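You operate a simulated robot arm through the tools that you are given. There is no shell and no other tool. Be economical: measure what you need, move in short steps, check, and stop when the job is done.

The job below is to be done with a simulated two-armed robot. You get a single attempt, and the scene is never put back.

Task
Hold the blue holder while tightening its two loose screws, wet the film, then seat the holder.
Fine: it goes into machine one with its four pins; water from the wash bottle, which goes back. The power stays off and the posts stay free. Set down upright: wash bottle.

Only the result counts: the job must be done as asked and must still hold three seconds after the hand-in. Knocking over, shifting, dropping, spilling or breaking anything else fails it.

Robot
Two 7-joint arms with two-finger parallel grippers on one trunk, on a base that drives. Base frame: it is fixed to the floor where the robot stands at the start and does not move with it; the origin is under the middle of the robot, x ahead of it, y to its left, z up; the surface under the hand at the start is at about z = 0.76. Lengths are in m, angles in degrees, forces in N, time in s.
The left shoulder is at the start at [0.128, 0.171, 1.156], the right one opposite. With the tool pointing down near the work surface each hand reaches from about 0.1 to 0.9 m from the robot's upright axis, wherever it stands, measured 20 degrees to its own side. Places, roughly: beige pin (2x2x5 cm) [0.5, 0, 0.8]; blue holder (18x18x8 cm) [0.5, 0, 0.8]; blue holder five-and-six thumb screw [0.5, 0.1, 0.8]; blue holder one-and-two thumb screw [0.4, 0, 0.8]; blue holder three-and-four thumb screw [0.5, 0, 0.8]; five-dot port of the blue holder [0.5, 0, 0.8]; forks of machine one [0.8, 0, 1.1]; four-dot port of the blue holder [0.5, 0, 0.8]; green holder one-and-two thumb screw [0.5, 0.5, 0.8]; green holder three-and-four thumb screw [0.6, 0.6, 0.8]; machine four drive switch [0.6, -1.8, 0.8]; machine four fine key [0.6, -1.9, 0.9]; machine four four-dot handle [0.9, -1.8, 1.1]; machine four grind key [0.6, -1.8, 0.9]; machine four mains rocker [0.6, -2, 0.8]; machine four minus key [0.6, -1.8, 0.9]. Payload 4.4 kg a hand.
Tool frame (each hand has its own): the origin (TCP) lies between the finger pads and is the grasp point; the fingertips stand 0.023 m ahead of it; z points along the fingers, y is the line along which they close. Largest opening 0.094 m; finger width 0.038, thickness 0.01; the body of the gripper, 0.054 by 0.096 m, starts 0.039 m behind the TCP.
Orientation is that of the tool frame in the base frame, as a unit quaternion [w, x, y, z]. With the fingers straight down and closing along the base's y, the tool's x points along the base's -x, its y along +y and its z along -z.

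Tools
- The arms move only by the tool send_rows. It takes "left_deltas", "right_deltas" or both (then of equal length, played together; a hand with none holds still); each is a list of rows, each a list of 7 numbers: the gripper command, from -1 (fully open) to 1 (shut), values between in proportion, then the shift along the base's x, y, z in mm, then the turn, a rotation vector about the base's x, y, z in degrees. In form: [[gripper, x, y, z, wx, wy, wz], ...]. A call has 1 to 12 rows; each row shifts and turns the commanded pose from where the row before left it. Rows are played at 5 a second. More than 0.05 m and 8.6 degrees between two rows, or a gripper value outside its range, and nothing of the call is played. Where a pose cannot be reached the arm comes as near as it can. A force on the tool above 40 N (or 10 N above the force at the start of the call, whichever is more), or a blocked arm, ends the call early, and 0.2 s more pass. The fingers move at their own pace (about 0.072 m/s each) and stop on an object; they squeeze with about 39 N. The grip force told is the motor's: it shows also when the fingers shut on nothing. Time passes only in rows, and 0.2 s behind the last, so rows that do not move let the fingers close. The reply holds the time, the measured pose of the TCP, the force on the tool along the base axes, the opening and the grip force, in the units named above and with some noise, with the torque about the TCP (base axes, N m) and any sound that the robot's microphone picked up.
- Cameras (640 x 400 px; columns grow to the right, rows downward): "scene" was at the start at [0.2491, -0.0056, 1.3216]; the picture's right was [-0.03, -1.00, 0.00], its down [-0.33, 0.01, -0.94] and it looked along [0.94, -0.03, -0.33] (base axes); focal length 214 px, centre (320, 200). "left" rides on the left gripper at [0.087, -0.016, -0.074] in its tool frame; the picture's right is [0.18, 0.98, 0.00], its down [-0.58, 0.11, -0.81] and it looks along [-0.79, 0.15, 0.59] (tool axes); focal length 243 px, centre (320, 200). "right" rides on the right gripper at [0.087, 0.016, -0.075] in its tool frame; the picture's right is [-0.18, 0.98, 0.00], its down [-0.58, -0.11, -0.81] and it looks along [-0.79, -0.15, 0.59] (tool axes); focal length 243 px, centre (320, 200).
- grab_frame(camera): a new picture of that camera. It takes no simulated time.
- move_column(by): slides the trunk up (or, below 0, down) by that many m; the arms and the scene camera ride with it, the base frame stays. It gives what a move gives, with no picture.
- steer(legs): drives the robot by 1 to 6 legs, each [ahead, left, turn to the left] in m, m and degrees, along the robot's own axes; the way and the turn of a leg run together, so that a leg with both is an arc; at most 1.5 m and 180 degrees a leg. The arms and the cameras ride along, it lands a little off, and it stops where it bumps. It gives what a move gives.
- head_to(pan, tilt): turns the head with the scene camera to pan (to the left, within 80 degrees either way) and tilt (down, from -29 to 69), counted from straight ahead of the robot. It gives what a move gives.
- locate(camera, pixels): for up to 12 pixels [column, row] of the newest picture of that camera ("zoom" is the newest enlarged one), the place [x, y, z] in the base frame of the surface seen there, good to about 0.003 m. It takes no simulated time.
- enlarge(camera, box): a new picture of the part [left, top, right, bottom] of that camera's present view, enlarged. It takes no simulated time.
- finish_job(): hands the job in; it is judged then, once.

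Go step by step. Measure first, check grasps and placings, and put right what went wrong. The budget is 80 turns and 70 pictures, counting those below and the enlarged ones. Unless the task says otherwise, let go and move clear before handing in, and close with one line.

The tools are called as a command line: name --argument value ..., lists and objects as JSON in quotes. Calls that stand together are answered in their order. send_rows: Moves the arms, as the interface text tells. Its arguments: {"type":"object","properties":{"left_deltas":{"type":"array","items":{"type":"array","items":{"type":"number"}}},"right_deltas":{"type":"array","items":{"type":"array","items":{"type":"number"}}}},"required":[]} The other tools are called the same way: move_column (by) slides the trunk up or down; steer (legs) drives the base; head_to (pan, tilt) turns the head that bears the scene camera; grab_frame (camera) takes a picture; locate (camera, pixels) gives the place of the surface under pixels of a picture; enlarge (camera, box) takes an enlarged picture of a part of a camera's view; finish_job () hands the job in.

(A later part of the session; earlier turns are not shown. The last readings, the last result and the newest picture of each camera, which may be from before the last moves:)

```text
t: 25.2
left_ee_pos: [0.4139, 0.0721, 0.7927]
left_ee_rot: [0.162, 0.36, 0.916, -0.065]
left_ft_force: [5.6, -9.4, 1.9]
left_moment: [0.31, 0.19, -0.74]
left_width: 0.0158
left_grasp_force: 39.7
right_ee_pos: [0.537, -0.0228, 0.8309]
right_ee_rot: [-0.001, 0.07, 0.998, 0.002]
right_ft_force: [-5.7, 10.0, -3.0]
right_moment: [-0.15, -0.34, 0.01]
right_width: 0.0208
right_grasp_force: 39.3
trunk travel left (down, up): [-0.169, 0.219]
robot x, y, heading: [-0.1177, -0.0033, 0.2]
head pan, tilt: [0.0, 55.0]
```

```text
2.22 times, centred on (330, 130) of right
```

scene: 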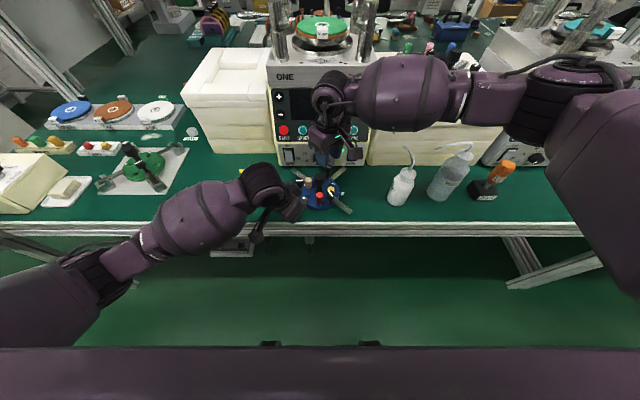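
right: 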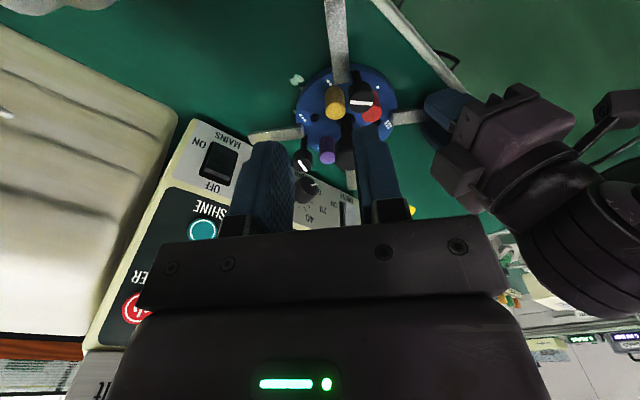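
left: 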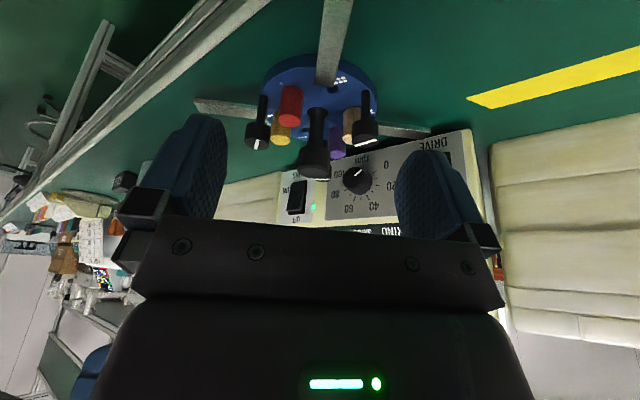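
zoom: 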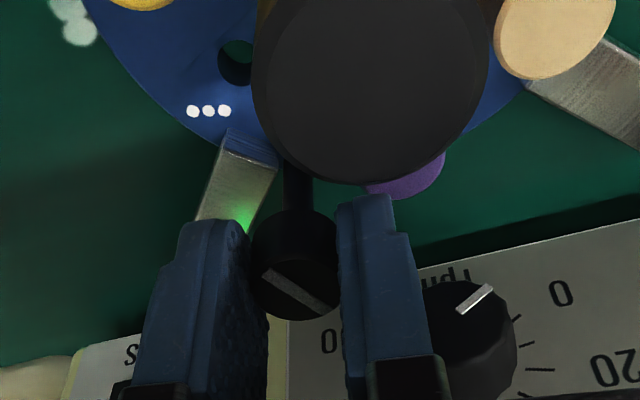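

First 34° done freely. Ratchet back 34°, regrip, and turn again.

send_rows --right_deltas '[[0.32, 0, 0, 0, 0, 0, 0], [0.32, 0, 0, 0, 0, 0, 0], [0.32, 0, 0, 0, 0, 0, 8.5], [0.32, 0, 0, 0, 0, 0, 8.5], [0.32, 0, 0, 0, 0, 0, 8.5], [0.32, 0, 0, 0, 0, 0, 8.5], [1, 0, 0, 0, 0, 0, 0], [1, 0, 0, 0, 0, 0, 0]]'

send_rows --right_deltas '[[1, 0, 0, 0, 0, 0, -8.5], [1, 0, 0, 0, 0, 0, -8.5], [1, 0, 0, 0, 0, 0, -8.5], [1, 0, 0, 0, 0, 0, -8.5]]'

send_rows --right_deltas '[[0.32, 0, 0, 0, 0, 0, 0], [0.32, 0, 0, 0, 0, 0, 0], [0.32, 0, 0, 0, 0, 0, 8.5], [0.32, 0, 0, 0, 0, 0, 8.5], [0.32, 0, 0, 0, 0, 0, 8.5], [0.32, 0, 0, 0, 0, 0, 8.5], [1, 0, 0, 0, 0, 0, 0], [1, 0, 0, 0, 0, 0, 0]]'

send_rows --right_deltas '[[1, 0, 0, 0, 0, 0, -7], [1, 0, 0, 0, 0, 0, -7]]'

enlarge --camera "right" --box '[220, 40, 440, 220]'

```text
t: 27.0
left_ee_pos: [0.414, 0.0715, 0.7918]
left_ee_rot: [0.162, 0.36, 0.916, -0.065]
left_ft_force: [3.8, -4.5, -0.9]
left_moment: [0.42, 0.45, -0.17]
left_width: 0.0158
left_grasp_force: 38.6
right_ee_pos: [0.5365, -0.0243, 0.8308]
right_ee_rot: [-0.001, -0.227, 0.974, 0.002]
right_ft_force: [-5.8, 5.5, 0.9]
right_moment: [-0.11, -0.11, 0.01]
right_width: 0.0206
right_grasp_force: 39.2
trunk travel left (down, up): [-0.169, 0.219]
robot x, y, heading: [-0.1165, -0.0014, 0.0]
head pan, tilt: [0.0, 55.0]
```

```text
t: 28.0
left_ee_pos: [0.4135, 0.0719, 0.7935]
left_ee_rot: [0.164, 0.359, 0.917, -0.064]
left_ft_force: [12.1, -14.0, 0.3]
left_moment: [0.48, 0.45, -0.46]
left_width: 0.0156
left_grasp_force: 38.9
right_ee_pos: [0.5363, -0.0231, 0.8324]
right_ee_rot: [-0.002, 0.069, 0.998, 0.002]
right_ft_force: [-12.5, 14.5, 1.8]
right_moment: [0.15, 0.25, 0.01]
right_width: 0.0211
right_grasp_force: 39.2
trunk travel left (down, up): [-0.169, 0.219]
robot x, y, heading: [-0.1196, 0.0004, 0.0]
head pan, tilt: [0.0, 55.0]
```

```text
t: 29.8
left_ee_pos: [0.4141, 0.0703, 0.793]
left_ee_rot: [0.162, 0.36, 0.916, -0.065]
left_ft_force: [-1.6, -1.7, 3.6]
left_moment: [-0.6, -0.6, -0.35]
left_width: 0.0157
left_grasp_force: 39.0
right_ee_pos: [0.537, -0.0233, 0.8316]
right_ee_rot: [-0.001, -0.227, 0.974, 0.0]
right_ft_force: [-1.3, 3.0, 0.1]
right_moment: [0.34, 0.09, 0.02]
right_width: 0.0209
right_grasp_force: 39.1
trunk travel left (down, up): [-0.169, 0.219]
robot x, y, heading: [-0.1187, -0.0017, 0.2]
head pan, tilt: [0.0, 55.0]
```

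```text
t: 30.4
left_ee_pos: [0.4131, 0.0717, 0.793]
left_ee_rot: [0.162, 0.36, 0.916, -0.064]
left_ft_force: [2.4, -5.1, 2.2]
left_moment: [0.05, -0.12, -0.44]
left_width: 0.016
left_grasp_force: 38.9
right_ee_pos: [0.5368, -0.0233, 0.832]
right_ee_rot: [-0.001, -0.104, 0.995, 0.001]
right_ft_force: [-4.3, 7.6, 0.3]
right_moment: [-0.02, -0.2, -0.01]
right_width: 0.0206
right_grasp_force: 38.5
trunk travel left (down, up): [-0.169, 0.219]
robot x, y, heading: [-0.1184, -0.0013, 0.0]
head pan, tilt: [0.0, 55.0]
```

```text
2.22 times, centred on (330, 130) of right
```

zoom: 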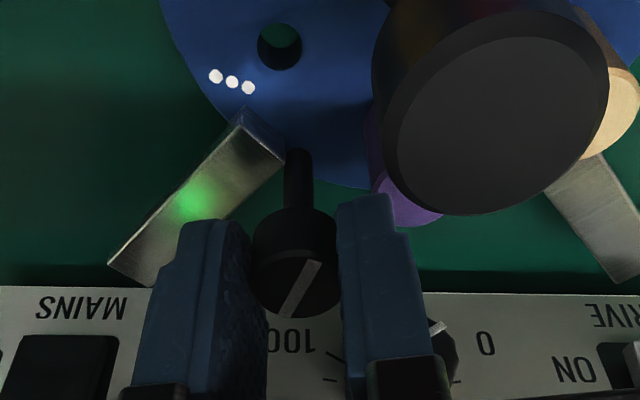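

About 82° done. Turning further 14° to the stop.

send_rows --right_deltas '[[1, 0, 0, 0, 0, 0, -7], [1, 0, 0, 0, 0, 0, -5]]'

send_rows --right_deltas '[[1, 0, 0, 0, 0, 0, -5], [1, 0, 0, 0, 0, 0, 0]]'

send_rows --right_deltas '[[0.32, 0, 0, 0, 0, 0, 0], [0.32, 0, 0, 0, 0, 0, 0], [0.32, 0, 0, 25, 0, 0, 0], [0.32, 0, 0, 40, 0, 0, 0], [0.32, 0, -10, 40, 0, 0, 0], [0.32, 0, -30, 30, 0, 0, 0], [0.32, -10, -40, 20, 0, 0, 0]]'

enlarge --camera "scene" --box '[280, 160, 380, 225]'

locate --camera "zoom" --pixels '[[308, 192], [335, 221], [293, 40], [325, 50], [255, 95], [130, 126]]'

```text
t: 31.0
left_ee_pos: [0.4147, 0.0722, 0.7937]
left_ee_rot: [0.163, 0.36, 0.917, -0.065]
left_ft_force: [2.8, -4.5, 2.8]
left_moment: [-0.53, -0.45, -0.61]
left_width: 0.0156
left_grasp_force: 39.2
right_ee_pos: [0.5367, -0.0235, 0.8315]
right_ee_rot: [0.0, 0.001, 1.0, 0.0]
right_ft_force: [-3.4, 6.2, 0.6]
right_moment: [0.38, 0.21, 0.24]
right_width: 0.0209
right_grasp_force: 39.1
trunk travel left (down, up): [-0.169, 0.219]
robot x, y, heading: [-0.1203, -0.0, -0.0]
head pan, tilt: [0.0, 55.0]
```

```text
t: 31.6
left_ee_pos: [0.4132, 0.0712, 0.793]
left_ee_rot: [0.162, 0.361, 0.916, -0.065]
left_ft_force: [1.6, -4.8, 1.9]
left_moment: [-0.6, -0.48, -0.57]
left_width: 0.0158
left_grasp_force: 38.9
right_ee_pos: [0.5358, -0.0234, 0.8315]
right_ee_rot: [0.001, 0.043, 0.999, 0.001]
right_ft_force: [-0.4, 7.5, 0.4]
right_moment: [0.37, 0.04, 0.06]
right_width: 0.0208
right_grasp_force: 39.4
trunk travel left (down, up): [-0.169, 0.219]
robot x, y, heading: [-0.1176, 0.0035, 0.2]
head pan, tilt: [0.0, 55.0]
```

```text
t: 33.2
left_ee_pos: [0.4146, 0.0709, 0.7938]
left_ee_rot: [0.163, 0.359, 0.917, -0.063]
left_ft_force: [-1.4, -0.5, 1.7]
left_moment: [-0.41, -0.55, -0.24]
left_width: 0.0159
left_grasp_force: 38.7
right_ee_pos: [0.5256, -0.1052, 0.9891]
right_ee_rot: [0.0, 0.042, 0.999, 0.001]
right_ft_force: [0.1, -1.2, -0.3]
right_moment: [0.01, -0.01, 0.03]
right_width: 0.0319
right_grasp_force: 0.0
trunk travel left (down, up): [-0.169, 0.219]
robot x, y, heading: [-0.1185, -0.0012, 0.2]
head pan, tilt: [0.0, 55.0]
```

```text
6.15 times, centred on (330, 192) of scene
```

zoom: 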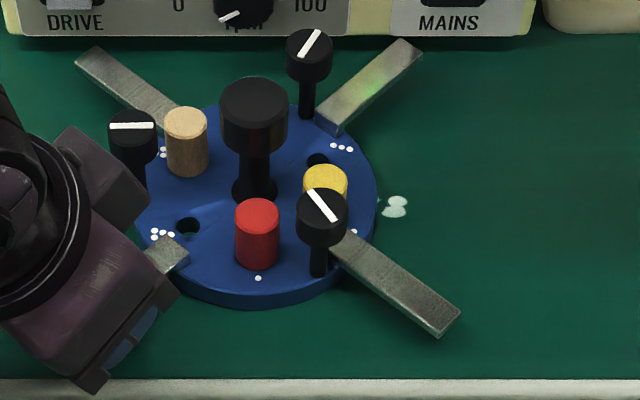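

```text
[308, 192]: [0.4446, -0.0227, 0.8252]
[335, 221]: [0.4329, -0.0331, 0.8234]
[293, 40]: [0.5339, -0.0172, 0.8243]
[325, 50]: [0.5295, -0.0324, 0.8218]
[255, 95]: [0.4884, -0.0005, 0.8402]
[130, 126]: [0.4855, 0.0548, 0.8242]
```

Both marks now lie radial: screws tight, holder steady. I'll release the left hand straight back along its fingers and then study the WATER bottle.

send_rows --left_deltas '[[-0.3, 0, 0, 0, 0, 0, 0], [-0.3, 0, 0, 0, 0, 0, 0], [-0.3, 0, 0, 0, 0, 0, 0], [-0.3, -3, 3, 12, 0, 0, 0], [-0.3, -6, 6, 25, 0, 0, 0], [-0.3, -10, 15, 40, 2.36, 2.36, 0], [-0.3, -10, 20, 40, 2.36, 2.36, 0], [-0.3, 0, 20, 40, 2.36, 2.36, 0], [-0.3, 0, 20, 40, 2.36, 2.36, 0]]' --right_deltas '[[0.3, 0, 0, 0, 0, 0, 0], [0.3, 0, 0, 0, 0, 0, 0], [0.3, 0, 0, 0, 0, 0, 0], [-1, -30, 0, 20, 0, 0, 0], [-1, -30, 0, 20, 0, 0, 0], [-1, -30, 0, 20, 0, 0, 0], [-1, -30, 0, 20, 0, 0, 0], [-1, 0, 0, 0, 0, 0, 0], [-1, 0, 0, 0, 0, 0, 0]]'

grab_frame --camera "scene"

enlarge --camera "scene" --box '[380, 130, 500, 210]'

```text
t: 35.2
left_ee_pos: [0.3847, 0.1576, 0.9917]
left_ee_rot: [0.056, 0.366, 0.929, -0.017]
left_ft_force: [0.2, -0.1, 0.4]
left_moment: [0.0, 0.03, 0.0]
left_width: 0.0609
left_grasp_force: 0.1
right_ee_pos: [0.4059, -0.1042, 1.0691]
right_ee_rot: [0.001, 0.044, 0.999, 0.001]
right_ft_force: [0.2, -0.2, -0.3]
right_moment: [0.02, -0.01, -0.02]
right_width: 0.094
right_grasp_force: 0.0
trunk travel left (down, up): [-0.169, 0.219]
robot x, y, heading: [-0.1187, -0.0032, 0.3]
head pan, tilt: [0.0, 55.0]
```

```text
35 pictures are left
```

scene: 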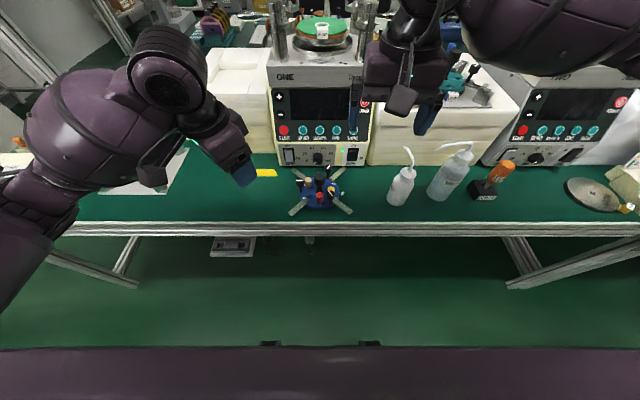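

```text
5.00 times, centred on (440, 170) of scene
```

zoom: 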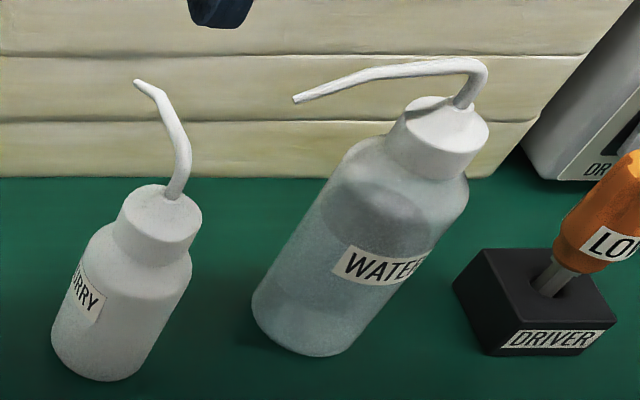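

locate --camera "zoom" --pixels '[[310, 350], [255, 300], [352, 335], [330, 230], [460, 210], [400, 200], [440, 115], [298, 98], [380, 72], [480, 70], [420, 150], [370, 150]]'

locate --camera "zoom" --pixels '[[90, 375], [150, 200], [188, 260], [135, 82], [460, 330], [600, 340], [540, 355], [610, 180], [590, 240], [440, 270], [285, 240], [400, 290]]'

```text
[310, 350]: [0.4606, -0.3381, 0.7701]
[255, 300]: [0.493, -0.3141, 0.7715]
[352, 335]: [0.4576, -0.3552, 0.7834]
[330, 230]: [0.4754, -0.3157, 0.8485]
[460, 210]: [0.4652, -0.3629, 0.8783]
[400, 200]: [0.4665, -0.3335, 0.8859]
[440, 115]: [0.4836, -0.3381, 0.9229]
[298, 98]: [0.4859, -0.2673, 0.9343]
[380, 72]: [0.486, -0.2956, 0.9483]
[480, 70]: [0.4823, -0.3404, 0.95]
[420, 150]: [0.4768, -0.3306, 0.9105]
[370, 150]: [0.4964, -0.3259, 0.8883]
```

```text
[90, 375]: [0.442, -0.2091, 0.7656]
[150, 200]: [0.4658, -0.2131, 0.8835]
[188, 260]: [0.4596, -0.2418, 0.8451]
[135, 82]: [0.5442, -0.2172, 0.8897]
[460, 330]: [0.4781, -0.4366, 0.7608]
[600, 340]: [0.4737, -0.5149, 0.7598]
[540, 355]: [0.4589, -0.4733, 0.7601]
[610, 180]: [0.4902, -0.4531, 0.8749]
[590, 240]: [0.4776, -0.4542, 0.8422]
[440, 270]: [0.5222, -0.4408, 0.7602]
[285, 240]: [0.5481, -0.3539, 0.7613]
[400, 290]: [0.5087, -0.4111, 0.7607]
```

Water bottle axis ≈(0.487,-0.341), body to z 0.885, spout tip at (0.486,-0.267,0.934) pointing +y. I'll bring the right hand, pitched 65° forward, to a pre-grasp in front of it.

send_rows --right_deltas '[[-1, -4, -24, -5, 0, -6.5, 0], [-1, -4, -24, -5, 0, -6.5, 0], [-1, -5, -24, -5, 0, -6.5, 0], [-1, -5, -24, -5, 0, -6.5, 0], [-1, -5, -24, -5, 0, -6.5, 0], [-1, -5, -24, -5, 0, -6.5, 0], [-1, -5, -24, -5, 0, -6.5, 0], [-1, -5, -23, -5, 0, -6.5, 0], [-1, -5, -23, -10, 0, -6.5, 0], [-1, -5, -23, -10, 0, -6.5, 0], [-1, 0, 0, 0, 0, 0, 5], [-1, 0, 0, 0, 0, 0, 0]]'

head_to --pan 0 --tilt 40

enlarge --camera "scene" --box '[250, 60, 400, 160]'

grab_frame --camera "scene"

```text
t: 37.8
left_ee_pos: [0.3853, 0.1564, 0.9887]
left_ee_rot: [0.055, 0.365, 0.929, -0.019]
left_ft_force: [0.2, 0.5, 1.0]
left_moment: [0.02, 0.0, -0.01]
left_width: 0.0612
left_grasp_force: 0.1
right_ee_pos: [0.4171, -0.3284, 0.9926]
right_ee_rot: [0.521, -0.041, 0.852, 0.038]
right_ft_force: [-0.1, 0.2, -0.1]
right_moment: [0.02, 0.04, -0.01]
right_width: 0.0941
right_grasp_force: 0.0
right hand out of reach, approached as far as the arm can: row 5, 6, 7, 8, 9
trunk travel left (down, up): [-0.169, 0.219]
robot x, y, heading: [-0.1203, 0.001, 0.3]
head pan, tilt: [0.0, 55.0]
```

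```text
t: 38.6
left_ee_pos: [0.3848, 0.1563, 0.9882]
left_ee_rot: [0.056, 0.365, 0.929, -0.018]
left_ft_force: [-0.7, 0.2, -0.7]
left_moment: [-0.03, -0.01, -0.03]
left_width: 0.0612
left_grasp_force: 0.0
right_ee_pos: [0.4173, -0.3273, 0.9929]
right_ee_rot: [0.519, -0.039, 0.853, 0.037]
right_ft_force: [-0.1, 0.9, -0.7]
right_moment: [-0.04, -0.01, 0.0]
right_width: 0.0942
right_grasp_force: 0.1
trunk travel left (down, up): [-0.169, 0.219]
robot x, y, heading: [-0.1169, -0.0006, -0.0]
head pan, tilt: [0.0, 40.0]
```

```text
4.00 times, centred on (325, 110) of scene
```

zoom: 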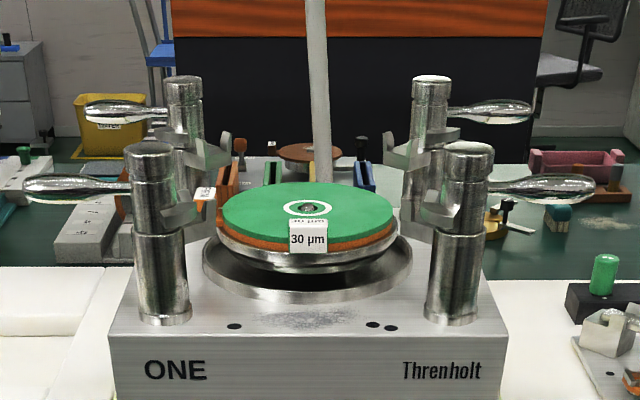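

```text
32 pictures are left
```

scene: 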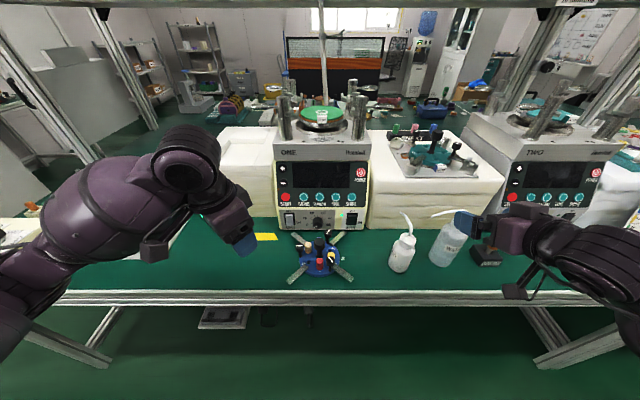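

The zoom shows all four posts and their cradles. Locating film centre (308,208), post tops and forks.

locate --camera "zoom" --pixels '[[308, 208], [270, 220], [380, 200], [155, 150], [468, 150], [183, 80], [432, 82], [50, 182], [560, 182], [240, 290], [310, 192], [225, 215]]'

enlarge --camera "scene" --box '[270, 80, 330, 120]'

locate --camera "zoom" --pixels '[[150, 200], [200, 190], [210, 215], [180, 240], [230, 130], [250, 150]]'

```text
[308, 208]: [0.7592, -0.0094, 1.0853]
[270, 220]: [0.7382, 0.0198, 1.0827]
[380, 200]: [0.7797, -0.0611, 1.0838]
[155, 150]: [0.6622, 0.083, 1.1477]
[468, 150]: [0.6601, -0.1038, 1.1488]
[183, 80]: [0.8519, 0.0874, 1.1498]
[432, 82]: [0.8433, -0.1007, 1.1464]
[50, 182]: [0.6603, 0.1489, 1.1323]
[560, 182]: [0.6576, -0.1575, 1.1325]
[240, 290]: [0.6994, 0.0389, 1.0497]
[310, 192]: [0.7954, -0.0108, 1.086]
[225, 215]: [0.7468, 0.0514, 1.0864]
```

```text
10.00 times, centred on (300, 100) of scene
```

zoom: 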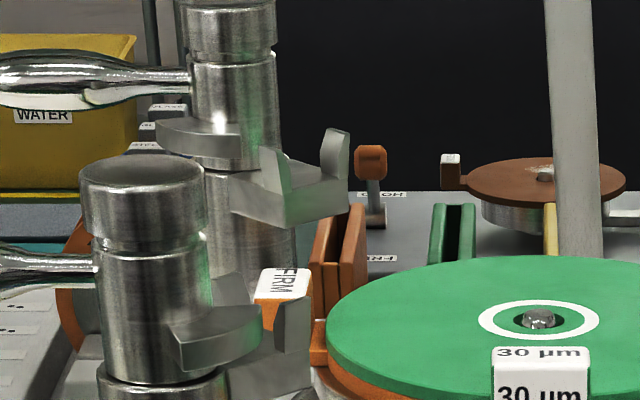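

```text
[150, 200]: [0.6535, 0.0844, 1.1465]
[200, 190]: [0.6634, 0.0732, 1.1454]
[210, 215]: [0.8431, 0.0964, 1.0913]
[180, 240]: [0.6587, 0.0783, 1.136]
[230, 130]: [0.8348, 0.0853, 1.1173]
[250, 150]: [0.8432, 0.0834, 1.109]
```

Film centre ≈(0.759,-0.009,1.086), radius ≈0.062; post tops at z 1.149. Now lower the right hand in front of the bottle and check through its camera.

send_rows --right_deltas '[[-1, 0, -7, -25, 0, 0, 0], [-1, 0, -7, -30, 0, 0, 0], [-1, 0, -7, -30, 0, 0, 0], [-1, 0, 0, -30, 0, 0, 0], [-1, 0, 0, -22, 0, 0, 0], [-1, 0, 0, 0, 0, 0, 0]]'

grab_frame --camera "right"

head_to --pan -30 --tilt 50

enlarge --camera "scene" --box '[200, 120, 400, 245]'

```text
t: 40.0
left_ee_pos: [0.3838, 0.1563, 0.9895]
left_ee_rot: [0.056, 0.366, 0.929, -0.019]
left_ft_force: [-0.7, -1.1, -1.1]
left_moment: [0.01, -0.02, 0.04]
left_width: 0.061
left_grasp_force: 0.1
right_ee_pos: [0.4169, -0.3496, 0.8549]
right_ee_rot: [0.521, -0.04, 0.852, 0.038]
right_ft_force: [0.8, -0.2, 0.1]
right_moment: [0.0, -0.01, 0.01]
right_width: 0.0942
right_grasp_force: 0.0
trunk travel left (down, up): [-0.169, 0.219]
robot x, y, heading: [-0.1164, 0.0001, 0.1]
head pan, tilt: [0.0, 40.0]
```

```text
30 pictures are left
```

right: 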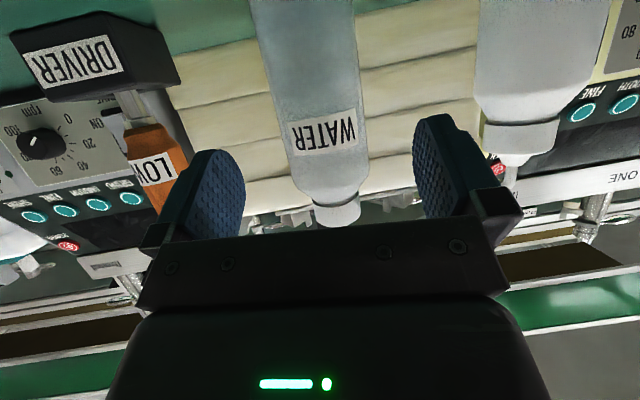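

```text
t: 41.0
left_ee_pos: [0.3845, 0.1568, 0.9888]
left_ee_rot: [0.056, 0.366, 0.929, -0.018]
left_ft_force: [-0.2, -0.3, 0.5]
left_moment: [0.0, -0.01, -0.01]
left_width: 0.0609
left_grasp_force: 0.1
right_ee_pos: [0.4171, -0.3485, 0.8548]
right_ee_rot: [0.519, -0.04, 0.853, 0.038]
right_ft_force: [-0.1, -0.3, 0.4]
right_moment: [-0.03, 0.01, 0.0]
right_width: 0.0939
right_grasp_force: 0.1
trunk travel left (down, up): [-0.169, 0.219]
robot x, y, heading: [-0.1183, -0.0006, 0.1]
head pan, tilt: [-30.0, 50.0]
```

```text
3.20 times, centred on (300, 182) of scene
```

zoom: 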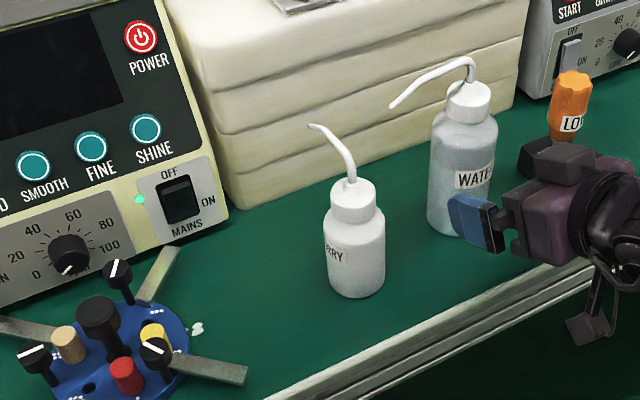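

The bottle is centred between the fingers (columns 275–365 around 320). Advance 60 mm and begin closing gently to 56 mm.

send_rows --right_deltas '[[-1, 20, 2.3, 0, 0, 0, 0], [-1, 20, 2.3, 0, 0, 0, 0], [-1, 20, 2.4, 0, 0, 0, 0], [-0.25, 0, 0, 0, 0, 0, 0], [-0.25, 0, 0, 0, 0, 0, 0], [-0.18, 0, 0, 0, 0, 0, 0], [-0.18, 0, 0, 0, 0, 0, 0]]'

grab_frame --camera "right"

```text
t: 42.5
left_ee_pos: [0.3849, 0.1565, 0.9899]
left_ee_rot: [0.055, 0.366, 0.929, -0.018]
left_ft_force: [-0.9, 0.6, -0.8]
left_moment: [0.03, -0.03, 0.01]
left_width: 0.0613
left_grasp_force: 0.1
right_ee_pos: [0.4772, -0.3414, 0.8549]
right_ee_rot: [0.52, -0.041, 0.853, 0.039]
right_ft_force: [-0.1, -0.9, 0.5]
right_moment: [-0.17, -0.08, 0.0]
right_width: 0.0584
right_grasp_force: 38.8
trunk travel left (down, up): [-0.169, 0.219]
robot x, y, heading: [-0.1193, 0.0029, 0.4]
head pan, tilt: [-30.0, 50.0]
```

```text
28 pictures are left
```

right: 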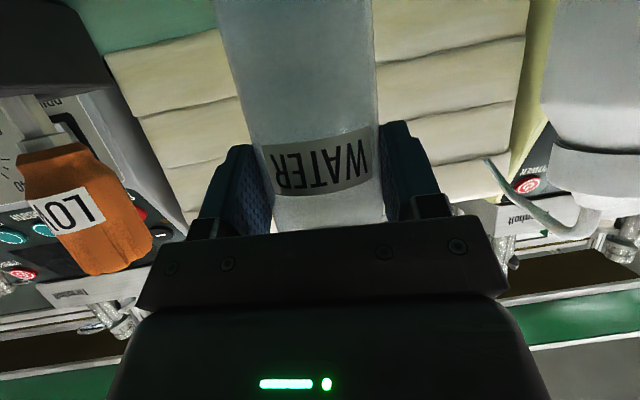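

Bottle firmly held (58.4 mm, 38.8 N), no spray heard. Lift it straight up.

send_rows --right_deltas '[[-0.18, 0, 0, 15, 0, 0, 0], [-0.18, 0, 0, 30, 0, 0, 0], [-0.18, 0, 0, 40, 0, 0, 0], [-0.18, 0, 0, 40, 0, 0, 0], [-0.18, 0, 0, 40, 0, 0, 0], [-0.18, 0, 0, 40, 0, 0, 0], [-0.18, 0, 0, 40, 0, 0, 0], [-0.18, 0, 0, 40, 0, 0, 0], [-0.18, 0, 0, 40, 0, 0, 0], [-0.18, 0, 0, 40, 0, 0, 0], [-0.18, 0, 0, 40, 0, 0, 0], [-0.18, 0, 0, 0, 0, 0, 0]]'

head_to --pan -15 --tilt 40

grab_frame --camera "scene"

```text
t: 45.1
left_ee_pos: [0.3863, 0.1571, 0.9884]
left_ee_rot: [0.054, 0.366, 0.929, -0.017]
left_ft_force: [1.1, -0.3, -1.0]
left_moment: [0.01, 0.0, 0.0]
left_width: 0.0611
left_grasp_force: 0.1
right_ee_pos: [0.4787, -0.3435, 1.2584]
right_ee_rot: [0.519, -0.04, 0.853, 0.038]
right_ft_force: [0.8, 0.4, -2.9]
right_moment: [-0.01, 0.04, -0.01]
right_width: 0.0585
right_grasp_force: 39.2
trunk travel left (down, up): [-0.169, 0.219]
robot x, y, heading: [-0.1189, 0.003, -0.1]
head pan, tilt: [-30.0, 50.0]
```

```text
t: 45.9
left_ee_pos: [0.3849, 0.1557, 0.9902]
left_ee_rot: [0.056, 0.365, 0.929, -0.018]
left_ft_force: [0.0, 0.6, -0.7]
left_moment: [0.01, -0.03, -0.03]
left_width: 0.0612
left_grasp_force: 0.0
right_ee_pos: [0.4763, -0.3422, 1.2591]
right_ee_rot: [0.519, -0.04, 0.853, 0.038]
right_ft_force: [-0.5, 0.0, -3.5]
right_moment: [-0.03, 0.01, -0.03]
right_width: 0.0586
right_grasp_force: 38.8
trunk travel left (down, up): [-0.169, 0.219]
robot x, y, heading: [-0.1189, 0.001, 0.0]
head pan, tilt: [-15.0, 40.0]
```

```text
27 pictures are left
```

scene: 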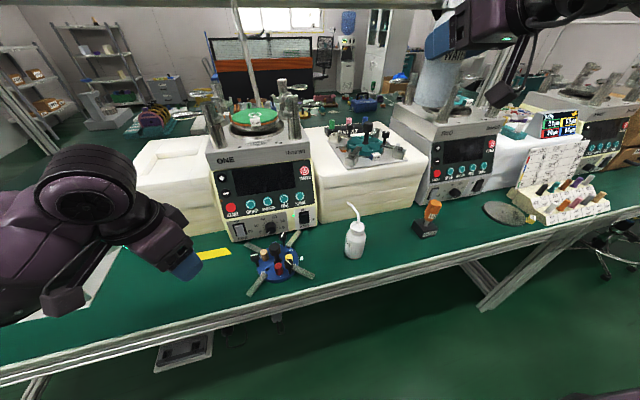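

Bottle is up and level with weight ~3.5 N. I'll check where the overhead beam is before moving over the film.

head_to --pan -5 --tilt 22

grab_frame --camera "scene"

locate --camera "scene" --pixels '[[250, 118], [300, 118], [150, 118], [300, 15], [302, 150], [305, 200]]'

```text
t: 46.7
left_ee_pos: [0.3864, 0.1568, 0.9897]
left_ee_rot: [0.056, 0.366, 0.929, -0.018]
left_ft_force: [1.0, 0.5, -0.4]
left_moment: [0.0, -0.03, 0.0]
left_width: 0.0609
left_grasp_force: 0.1
right_ee_pos: [0.4772, -0.3411, 1.2585]
right_ee_rot: [0.519, -0.04, 0.853, 0.038]
right_ft_force: [-0.1, 0.3, -2.5]
right_moment: [-0.04, 0.03, -0.02]
right_width: 0.0586
right_grasp_force: 38.9
trunk travel left (down, up): [-0.169, 0.219]
robot x, y, heading: [-0.1229, -0.0021, 0.2]
head pan, tilt: [-5.0, 22.0]
```

```text
26 pictures are left
```

scene: 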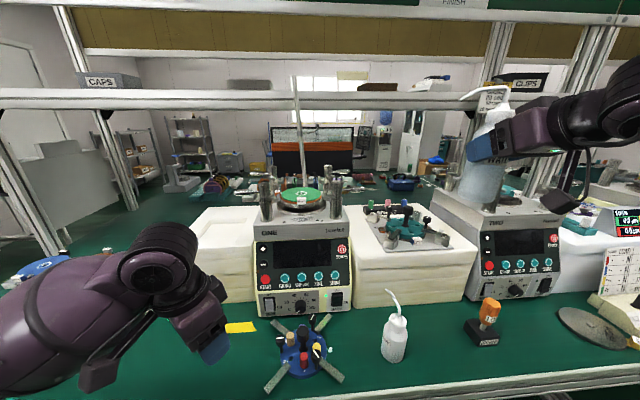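

```text
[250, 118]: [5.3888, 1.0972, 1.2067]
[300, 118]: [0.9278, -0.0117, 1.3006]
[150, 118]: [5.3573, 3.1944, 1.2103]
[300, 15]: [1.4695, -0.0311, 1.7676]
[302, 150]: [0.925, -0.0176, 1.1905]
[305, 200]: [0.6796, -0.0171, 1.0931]
```

The pole is at x 0.925 and the beam is further back, so the way is clear. Carry the bottle so its spout is above the film.

send_rows --right_deltas '[[-0.18, 30, 15, 2, 0, 0, 0], [-0.18, 38, 32, 0, 0, 0, 0], [-0.18, 38, 35, 0, 0, 0, 0], [-0.18, 38, 38, 0, 0, 0, 0], [-0.18, 38, 38, 0, 0, 0, 0], [-0.18, 38, 38, 0, 0, 0, 0], [-0.18, 30, 30, 0, 0, 0, 0], [-0.18, 19, 15, 0, 0, 0, 0], [-0.18, 0, 0, 0, 0, 0, 0]]'

enlarge --camera "scene" --box '[220, 80, 420, 220]'

locate --camera "zoom" --pixels '[[258, 120], [300, 300], [320, 150]]'

```text
refused: row 3 steps farther than a row can; nothing moved
```

```text
2.86 times, centred on (320, 150) of scene
```

zoom: 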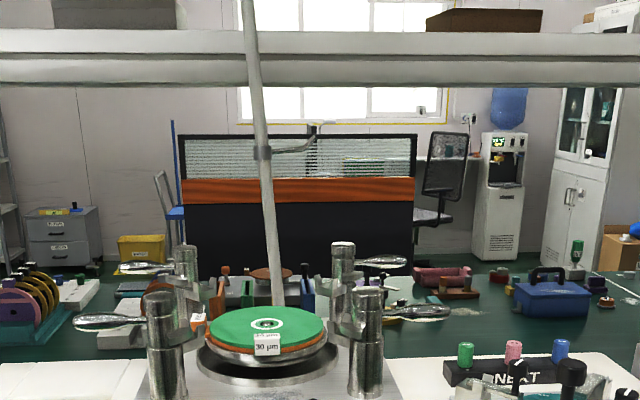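

```text
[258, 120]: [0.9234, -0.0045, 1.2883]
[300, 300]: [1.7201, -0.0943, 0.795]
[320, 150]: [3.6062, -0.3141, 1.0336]
```

The step exceeded 50 mm, so nothing moved. I'll resend with shorter steps.

send_rows --right_deltas '[[-0.18, 22, 18, 2, 0, 0, 0], [-0.18, 32, 29, 0, 0, 0, 0], [-0.18, 32, 29, 0, 0, 0, 0], [-0.18, 32, 29, 0, 0, 0, 0], [-0.18, 32, 29, 0, 0, 0, 0], [-0.18, 32, 29, 0, 0, 0, 0], [-0.18, 32, 29, 0, 0, 0, 0], [-0.18, 30, 28, 0, 0, 0, 0], [-0.18, 25, 21, 0, 0, 0, 0], [-0.18, 0, 0, 0, 0, 0, 0]]'

enlarge --camera "scene" --box '[220, 80, 420, 220]'

```text
t: 48.9
left_ee_pos: [0.3839, 0.1572, 0.9891]
left_ee_rot: [0.056, 0.366, 0.929, -0.017]
left_ft_force: [-0.2, -0.3, -0.7]
left_moment: [0.03, 0.01, 0.03]
left_width: 0.0612
left_grasp_force: 0.0
right_ee_pos: [0.651, -0.1865, 1.2613]
right_ee_rot: [0.52, -0.04, 0.853, 0.038]
right_ft_force: [0.9, 0.8, -3.1]
right_moment: [-0.03, 0.04, 0.0]
right_width: 0.0581
right_grasp_force: 39.5
right hand out of reach, approached as far as the arm can: row 6, 7, 8, 9
trunk travel left (down, up): [-0.169, 0.219]
robot x, y, heading: [-0.1199, 0.0015, 0.1]
head pan, tilt: [-5.0, 22.0]
```

```text
2.86 times, centred on (320, 150) of scene
```

zoom: 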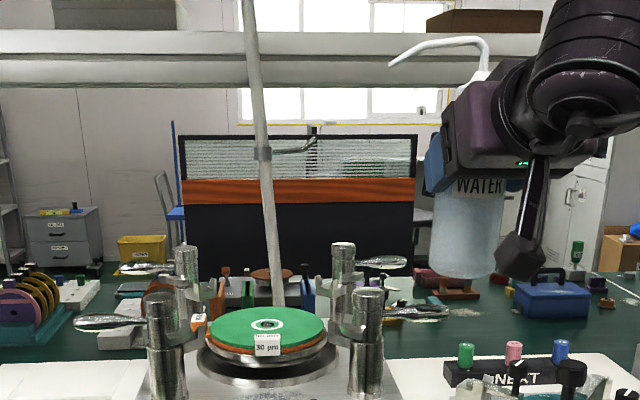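

The arm ran out of reach at x 0.651. I'll raise a little and drive the base 0.10 m ahead, carrying the bottle high over the posts.

send_rows --right_deltas '[[-0.18, 0, 0, 25, 0, 0, 0], [-0.18, 0, 0, 0, 0, 0, 0]]' --left_deltas '[[-0.3, 0, 20, 40, 0, 0, 0], [-0.3, 0, 20, 40, 0, 0, 0]]'

steer --legs '[[0.1, 0, 0]]'

send_rows --right_deltas '[[-0.18, 0, 20, 0, 0, 0, 0], [-0.18, 0, 22, 0, 0, 0, 0], [-0.18, 0, 22, 0, 0, 0, 0], [-0.18, 0, 22, 0, 0, 0, 0], [-0.18, 0, 0, 0, 0, 0, 0]]'

enlarge --camera "scene" --box '[180, 60, 460, 260]'

```text
t: 49.5
left_ee_pos: [0.3844, 0.1958, 1.0696]
left_ee_rot: [0.055, 0.365, 0.929, -0.019]
left_ft_force: [-0.4, -0.5, -0.8]
left_moment: [0.0, -0.01, 0.0]
left_width: 0.061
left_grasp_force: 0.0
right_ee_pos: [0.6509, -0.1892, 1.2885]
right_ee_rot: [0.519, -0.041, 0.853, 0.038]
right_ft_force: [-0.3, -0.3, -2.8]
right_moment: [0.01, 0.0, -0.02]
right_width: 0.0586
right_grasp_force: 38.9
trunk travel left (down, up): [-0.169, 0.219]
robot x, y, heading: [-0.1208, -0.0032, 0.5]
head pan, tilt: [-5.0, 22.0]
```

```text
t: 50.7
left_ee_pos: [0.4843, 0.1959, 1.0702]
left_ee_rot: [0.056, 0.366, 0.929, -0.019]
left_ft_force: [0.9, 0.2, -0.5]
left_moment: [-0.04, 0.05, -0.01]
left_width: 0.0609
left_grasp_force: 0.0
right_ee_pos: [0.751, -0.188, 1.2878]
right_ee_rot: [0.519, -0.04, 0.853, 0.038]
right_ft_force: [0.4, -0.5, -2.5]
right_moment: [-0.02, 0.02, 0.03]
right_width: 0.0583
right_grasp_force: 39.6
trunk travel left (down, up): [-0.169, 0.219]
robot x, y, heading: [-0.0195, 0.0031, 0.1]
head pan, tilt: [-5.0, 22.0]
```

```text
t: 51.9
left_ee_pos: [0.4838, 0.1973, 1.07]
left_ee_rot: [0.056, 0.365, 0.929, -0.018]
left_ft_force: [-0.2, -0.9, -0.1]
left_moment: [0.0, 0.0, -0.02]
left_width: 0.0613
left_grasp_force: 0.1
right_ee_pos: [0.7504, -0.1893, 1.2883]
right_ee_rot: [0.52, -0.04, 0.852, 0.039]
right_ft_force: [0.1, -0.1, -3.0]
right_moment: [-0.02, 0.04, -0.03]
right_width: 0.0586
right_grasp_force: 38.4
right hand out of reach, approached as far as the arm can: row 1, 2, 3, 4
trunk travel left (down, up): [-0.169, 0.219]
robot x, y, heading: [-0.0208, -0.0024, 0.1]
head pan, tilt: [-5.0, 22.0]
```

```text
2.00 times, centred on (320, 160) of scene
```

zoom: 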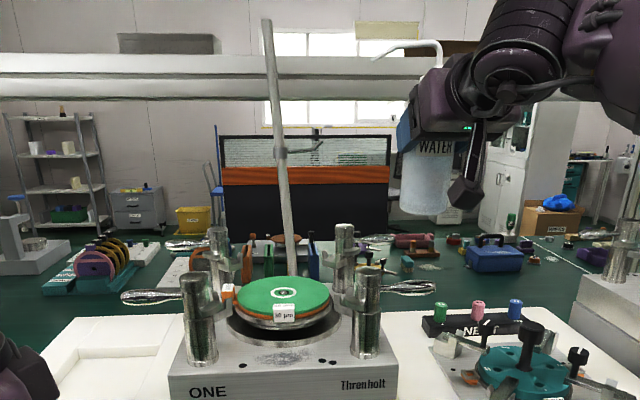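

A wrist limit blocks moving left, so I'll slide the base 0.085 m to the left instead.

steer --legs '[[0, 0.088, 0]]'

enlarge --camera "scene" --box '[220, 40, 500, 240]'

locate --camera "zoom" --pixels '[[318, 70], [320, 78], [330, 65], [400, 65], [380, 180]]'

```text
t: 53.3
left_ee_pos: [0.4842, 0.2845, 1.0699]
left_ee_rot: [0.056, 0.366, 0.929, -0.018]
left_ft_force: [-0.1, 0.4, -0.1]
left_moment: [0.0, -0.01, -0.02]
left_width: 0.061
left_grasp_force: 0.1
right_ee_pos: [0.751, -0.1003, 1.2876]
right_ee_rot: [0.519, -0.04, 0.853, 0.037]
right_ft_force: [0.0, 0.6, -2.2]
right_moment: [0.0, 0.04, -0.03]
right_width: 0.0583
right_grasp_force: 39.0
trunk travel left (down, up): [-0.169, 0.219]
robot x, y, heading: [-0.0205, 0.0864, 0.0]
head pan, tilt: [-5.0, 22.0]
```

```text
2.00 times, centred on (360, 140) of scene
```

zoom: 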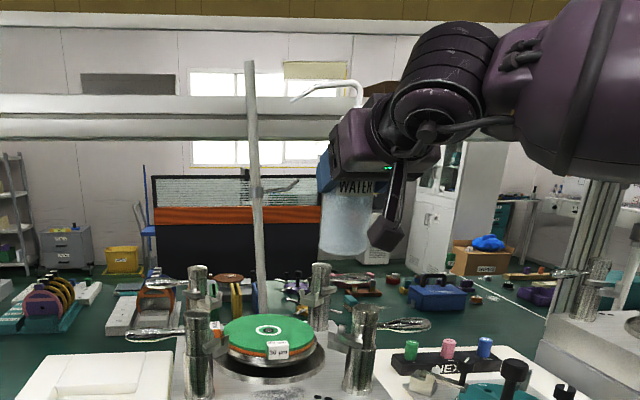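

```text
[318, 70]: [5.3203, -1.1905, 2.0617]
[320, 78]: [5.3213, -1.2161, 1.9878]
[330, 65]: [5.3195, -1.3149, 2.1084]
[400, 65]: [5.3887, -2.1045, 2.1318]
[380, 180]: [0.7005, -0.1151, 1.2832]
```

Spout tip should now be at about (0.760,-0.026), over the film. I'll tilt the bottle 40° about x to bring the spout down and look/listen.

send_rows --right_deltas '[[-0.18, 0, 0, 0, -8, 0, 0], [-0.18, 0, 0, 0, -8, 0, 0], [-0.18, 0, 0, 0, -8, 0, 0], [-0.18, 0, 0, 0, -8, 0, 0], [-0.18, 0, 0, 0, -8, 0, 0], [-0.18, 0, 0, 0, 0, 0, 0]]'

enlarge --camera "scene" --box '[220, 40, 420, 240]'

```text
t: 54.7
left_ee_pos: [0.4848, 0.2852, 1.0699]
left_ee_rot: [0.056, 0.366, 0.929, -0.018]
left_ft_force: [-1.0, 0.6, -0.9]
left_moment: [-0.01, -0.03, -0.01]
left_width: 0.0609
left_grasp_force: 0.1
right_ee_pos: [0.7496, -0.1524, 1.3001]
right_ee_rot: [0.474, -0.217, 0.814, -0.256]
right_ft_force: [0.1, -0.8, -3.6]
right_moment: [0.02, 0.0, 0.01]
right_width: 0.0583
right_grasp_force: 39.2
right hand out of reach, approached as far as the arm can: row 1, 2, 3, 4, 5
trunk travel left (down, up): [-0.169, 0.219]
robot x, y, heading: [-0.0199, 0.0888, 0.1]
head pan, tilt: [-5.0, 22.0]
```

```text
2.00 times, centred on (320, 140) of scene
```

zoom: 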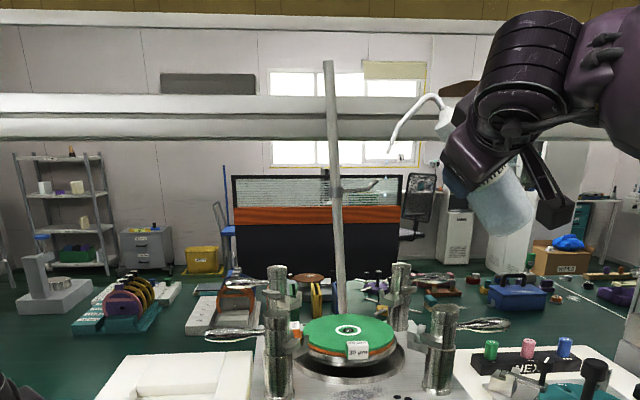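

No water yet; the hand drifted to y -0.152 (tip ≈ y -0.044). I'll tilt 22° more so the spout points straight down, lowering slightly.

send_rows --right_deltas '[[-0.18, 0, 0, 0, -8, 0, 0], [-0.18, 0, 0, 0, -8, 0, 0], [-0.18, 0, 0, 0, -6, 0, 0], [-0.18, 0, 0, 0, 0, 0, 0]]'

enlarge --camera "scene" --box '[220, 40, 420, 240]'

```text
t: 55.7
left_ee_pos: [0.4836, 0.2849, 1.0703]
left_ee_rot: [0.056, 0.366, 0.929, -0.019]
left_ft_force: [-0.1, -0.7, -0.3]
left_moment: [0.01, 0.02, -0.01]
left_width: 0.0611
left_grasp_force: 0.1
right_ee_pos: [0.7467, -0.1724, 1.3057]
right_ee_rot: [0.424, -0.302, 0.75, -0.408]
right_ft_force: [-0.3, 1.1, -2.4]
right_moment: [0.09, 0.07, 0.0]
right_width: 0.0582
right_grasp_force: 38.6
right hand out of reach, approached as far as the arm can: row 1, 2
trunk travel left (down, up): [-0.169, 0.219]
robot x, y, heading: [-0.0175, 0.0867, -0.2]
head pan, tilt: [-5.0, 22.0]
```

```text
2.00 times, centred on (320, 140) of scene
```

zoom: 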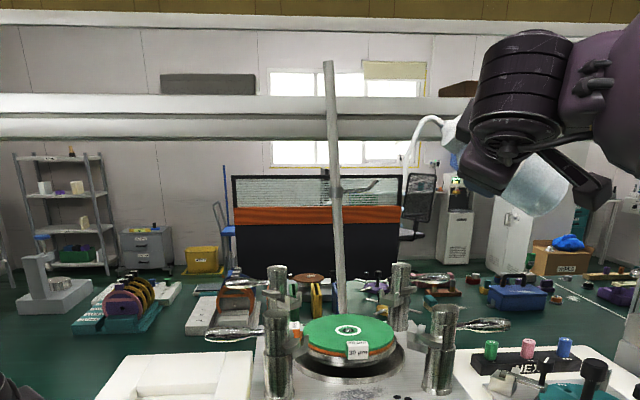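

Spout now points straight down; tip ≈(0.756,-0.067,1.278). Slide base left 0.06 m to centre over the film and lower the column 0.07 m.

steer --legs '[[0, 0.06, 0]]'

move_column --by -0.07

head_to --pan -10 --tilt 30

enlarge --camera "scene" --box '[220, 40, 480, 240]'

```text
t: 56.9
left_ee_pos: [0.4831, 0.3455, 1.0703]
left_ee_rot: [0.055, 0.365, 0.929, -0.018]
left_ft_force: [-0.9, 0.1, -0.3]
left_moment: [0.04, 0.01, 0.01]
left_width: 0.0609
left_grasp_force: 0.1
right_ee_pos: [0.7469, -0.1109, 1.3064]
right_ee_rot: [0.424, -0.302, 0.75, -0.407]
right_ft_force: [-0.3, 0.6, -2.2]
right_moment: [0.03, 0.06, -0.03]
right_width: 0.0585
right_grasp_force: 39.1
trunk travel left (down, up): [-0.169, 0.219]
robot x, y, heading: [-0.0205, 0.1497, 0.4]
head pan, tilt: [-5.0, 22.0]
```

```text
t: 58.0
left_ee_pos: [0.4822, 0.3437, 1.0024]
left_ee_rot: [0.058, 0.366, 0.929, -0.017]
left_ft_force: [-0.2, 0.1, 0.3]
left_moment: [0.04, -0.04, 0.03]
left_width: 0.0609
left_grasp_force: 0.0
right_ee_pos: [0.7436, -0.1122, 1.2373]
right_ee_rot: [0.425, -0.301, 0.75, -0.407]
right_ft_force: [-1.3, 0.2, -2.5]
right_moment: [0.06, 0.06, 0.0]
right_width: 0.0584
right_grasp_force: 38.8
trunk travel left (down, up): [-0.099, 0.289]
robot x, y, heading: [-0.0194, 0.1467, 0.2]
head pan, tilt: [-5.0, 22.0]
```

```text
t: 58.7
left_ee_pos: [0.4846, 0.344, 1.0003]
left_ee_rot: [0.056, 0.365, 0.929, -0.018]
left_ft_force: [-0.4, 0.6, 1.0]
left_moment: [0.0, 0.04, -0.01]
left_width: 0.061
left_grasp_force: 0.0
right_ee_pos: [0.746, -0.1131, 1.2358]
right_ee_rot: [0.424, -0.302, 0.751, -0.406]
right_ft_force: [-0.4, -0.3, -2.9]
right_moment: [0.02, 0.05, -0.03]
right_width: 0.0586
right_grasp_force: 38.8
trunk travel left (down, up): [-0.099, 0.289]
robot x, y, heading: [-0.0212, 0.1432, -0.1]
head pan, tilt: [-10.0, 30.0]
```

```text
2.00 times, centred on (350, 140) of scene
```

zoom: 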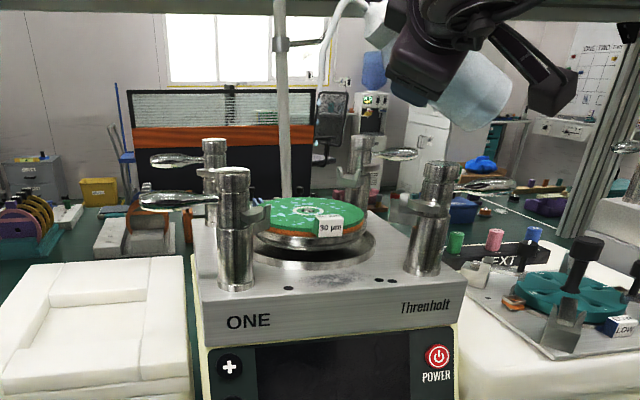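

Light specks appeared on the green film: it may be getting wet already. Zooming in on the film and the spout tip.

enlarge --camera "scene" --box '[300, 80, 400, 190]'

```text
3.64 times, centred on (350, 135) of scene
```

zoom: 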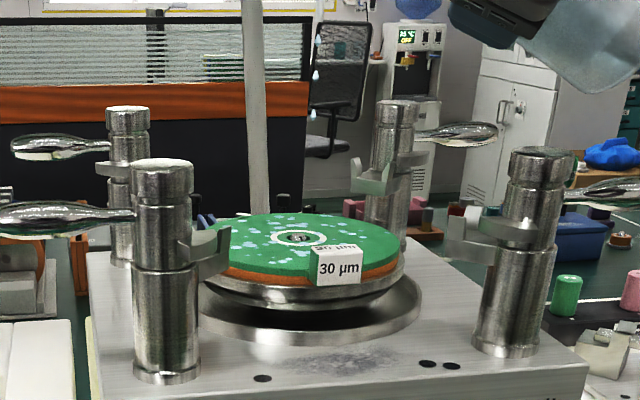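

Drops fall from the tip onto the film and it is covered in wet spots. Tilt the bottle back upright while still over the film, rising a bit.

send_rows --right_deltas '[[-0.18, 0, 0, 5, 8, 0, 0], [-0.18, 0, 0, 5, 8, 0, 0], [-0.18, 0, 0, 5, 8, 0, 0], [-0.18, 0, 0, 5, 8, 0, 0], [-0.18, 0, 0, 5, 8, 0, 0], [-0.18, 0, 0, 5, 8, 0, 0], [-0.18, 0, 0, 5, 8, 0, 0], [-0.18, 0, 0, 5, 6, 0, 0], [-0.18, 0, 0, 0, 0, 0, 0]]'

enlarge --camera "scene" --box '[260, 0, 480, 200]'

```text
t: 60.7
left_ee_pos: [0.4842, 0.3437, 1.0016]
left_ee_rot: [0.055, 0.365, 0.929, -0.018]
left_ft_force: [0.0, -0.4, 0.3]
left_moment: [-0.02, -0.03, -0.01]
left_width: 0.0609
left_grasp_force: 0.0
right_ee_pos: [0.747, -0.1128, 1.2744]
right_ee_rot: [0.52, -0.04, 0.852, 0.04]
right_ft_force: [0.6, -0.1, -3.6]
right_moment: [-0.05, 0.03, 0.0]
right_width: 0.0584
right_grasp_force: 39.1
trunk travel left (down, up): [-0.099, 0.289]
robot x, y, heading: [-0.0198, 0.1499, 0.2]
head pan, tilt: [-10.0, 30.0]
```

```text
2.00 times, centred on (370, 100) of scene
```

zoom: 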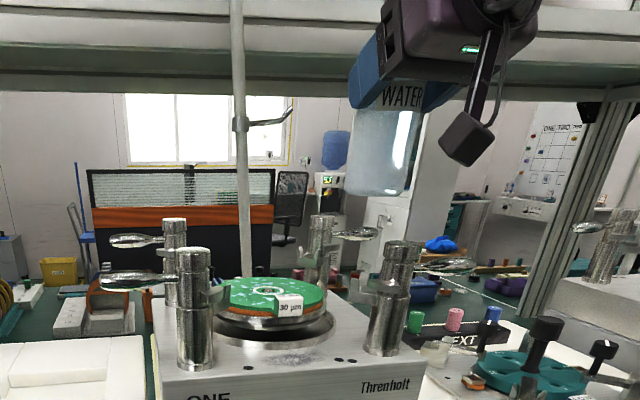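

Bottle upright again, film visibly wet. Drive back right and backward along the same way.

steer --legs '[[0, -0.148, 0], [-0.1, 0, 0]]'

send_rows --right_deltas '[[-0.18, -25, -12, 0, 0, 0, 0], [-0.18, -25, -12, 0, 0, 0, 0], [-0.18, -25, -12, 0, 0, 0, 0], [-0.18, -25, -12, 0, 0, 0, 0], [-0.18, -25, -12, 0, 0, 0, 0], [-0.18, -25, -12, 0, 0, 0, 0], [-0.18, -18, -8, 0, 0, 0, 0], [-0.18, 0, 0, 0, 0, 0, 0]]'

```text
t: 63.4
left_ee_pos: [0.3842, 0.1955, 0.9995]
left_ee_rot: [0.056, 0.365, 0.929, -0.018]
left_ft_force: [-0.1, 0.8, 0.5]
left_moment: [0.01, -0.03, -0.03]
left_width: 0.0609
left_grasp_force: 0.1
right_ee_pos: [0.6463, -0.2607, 1.2748]
right_ee_rot: [0.519, -0.04, 0.853, 0.037]
right_ft_force: [0.0, 0.3, -1.2]
right_moment: [0.02, 0.02, 0.01]
right_width: 0.0583
right_grasp_force: 39.1
trunk travel left (down, up): [-0.099, 0.289]
robot x, y, heading: [-0.1185, -0.0018, -0.2]
head pan, tilt: [-10.0, 30.0]
```

```text
t: 65.2
left_ee_pos: [0.3842, 0.1955, 0.9999]
left_ee_rot: [0.055, 0.366, 0.929, -0.018]
left_ft_force: [-0.7, -0.5, 0.4]
left_moment: [0.01, -0.02, 0.01]
left_width: 0.0612
left_grasp_force: 0.0
right_ee_pos: [0.4791, -0.3403, 1.2745]
right_ee_rot: [0.519, -0.041, 0.853, 0.038]
right_ft_force: [-0.1, 0.3, -3.2]
right_moment: [-0.01, 0.04, -0.01]
right_width: 0.0586
right_grasp_force: 39.5
trunk travel left (down, up): [-0.099, 0.289]
robot x, y, heading: [-0.1233, -0.002, 0.0]
head pan, tilt: [-10.0, 30.0]
```

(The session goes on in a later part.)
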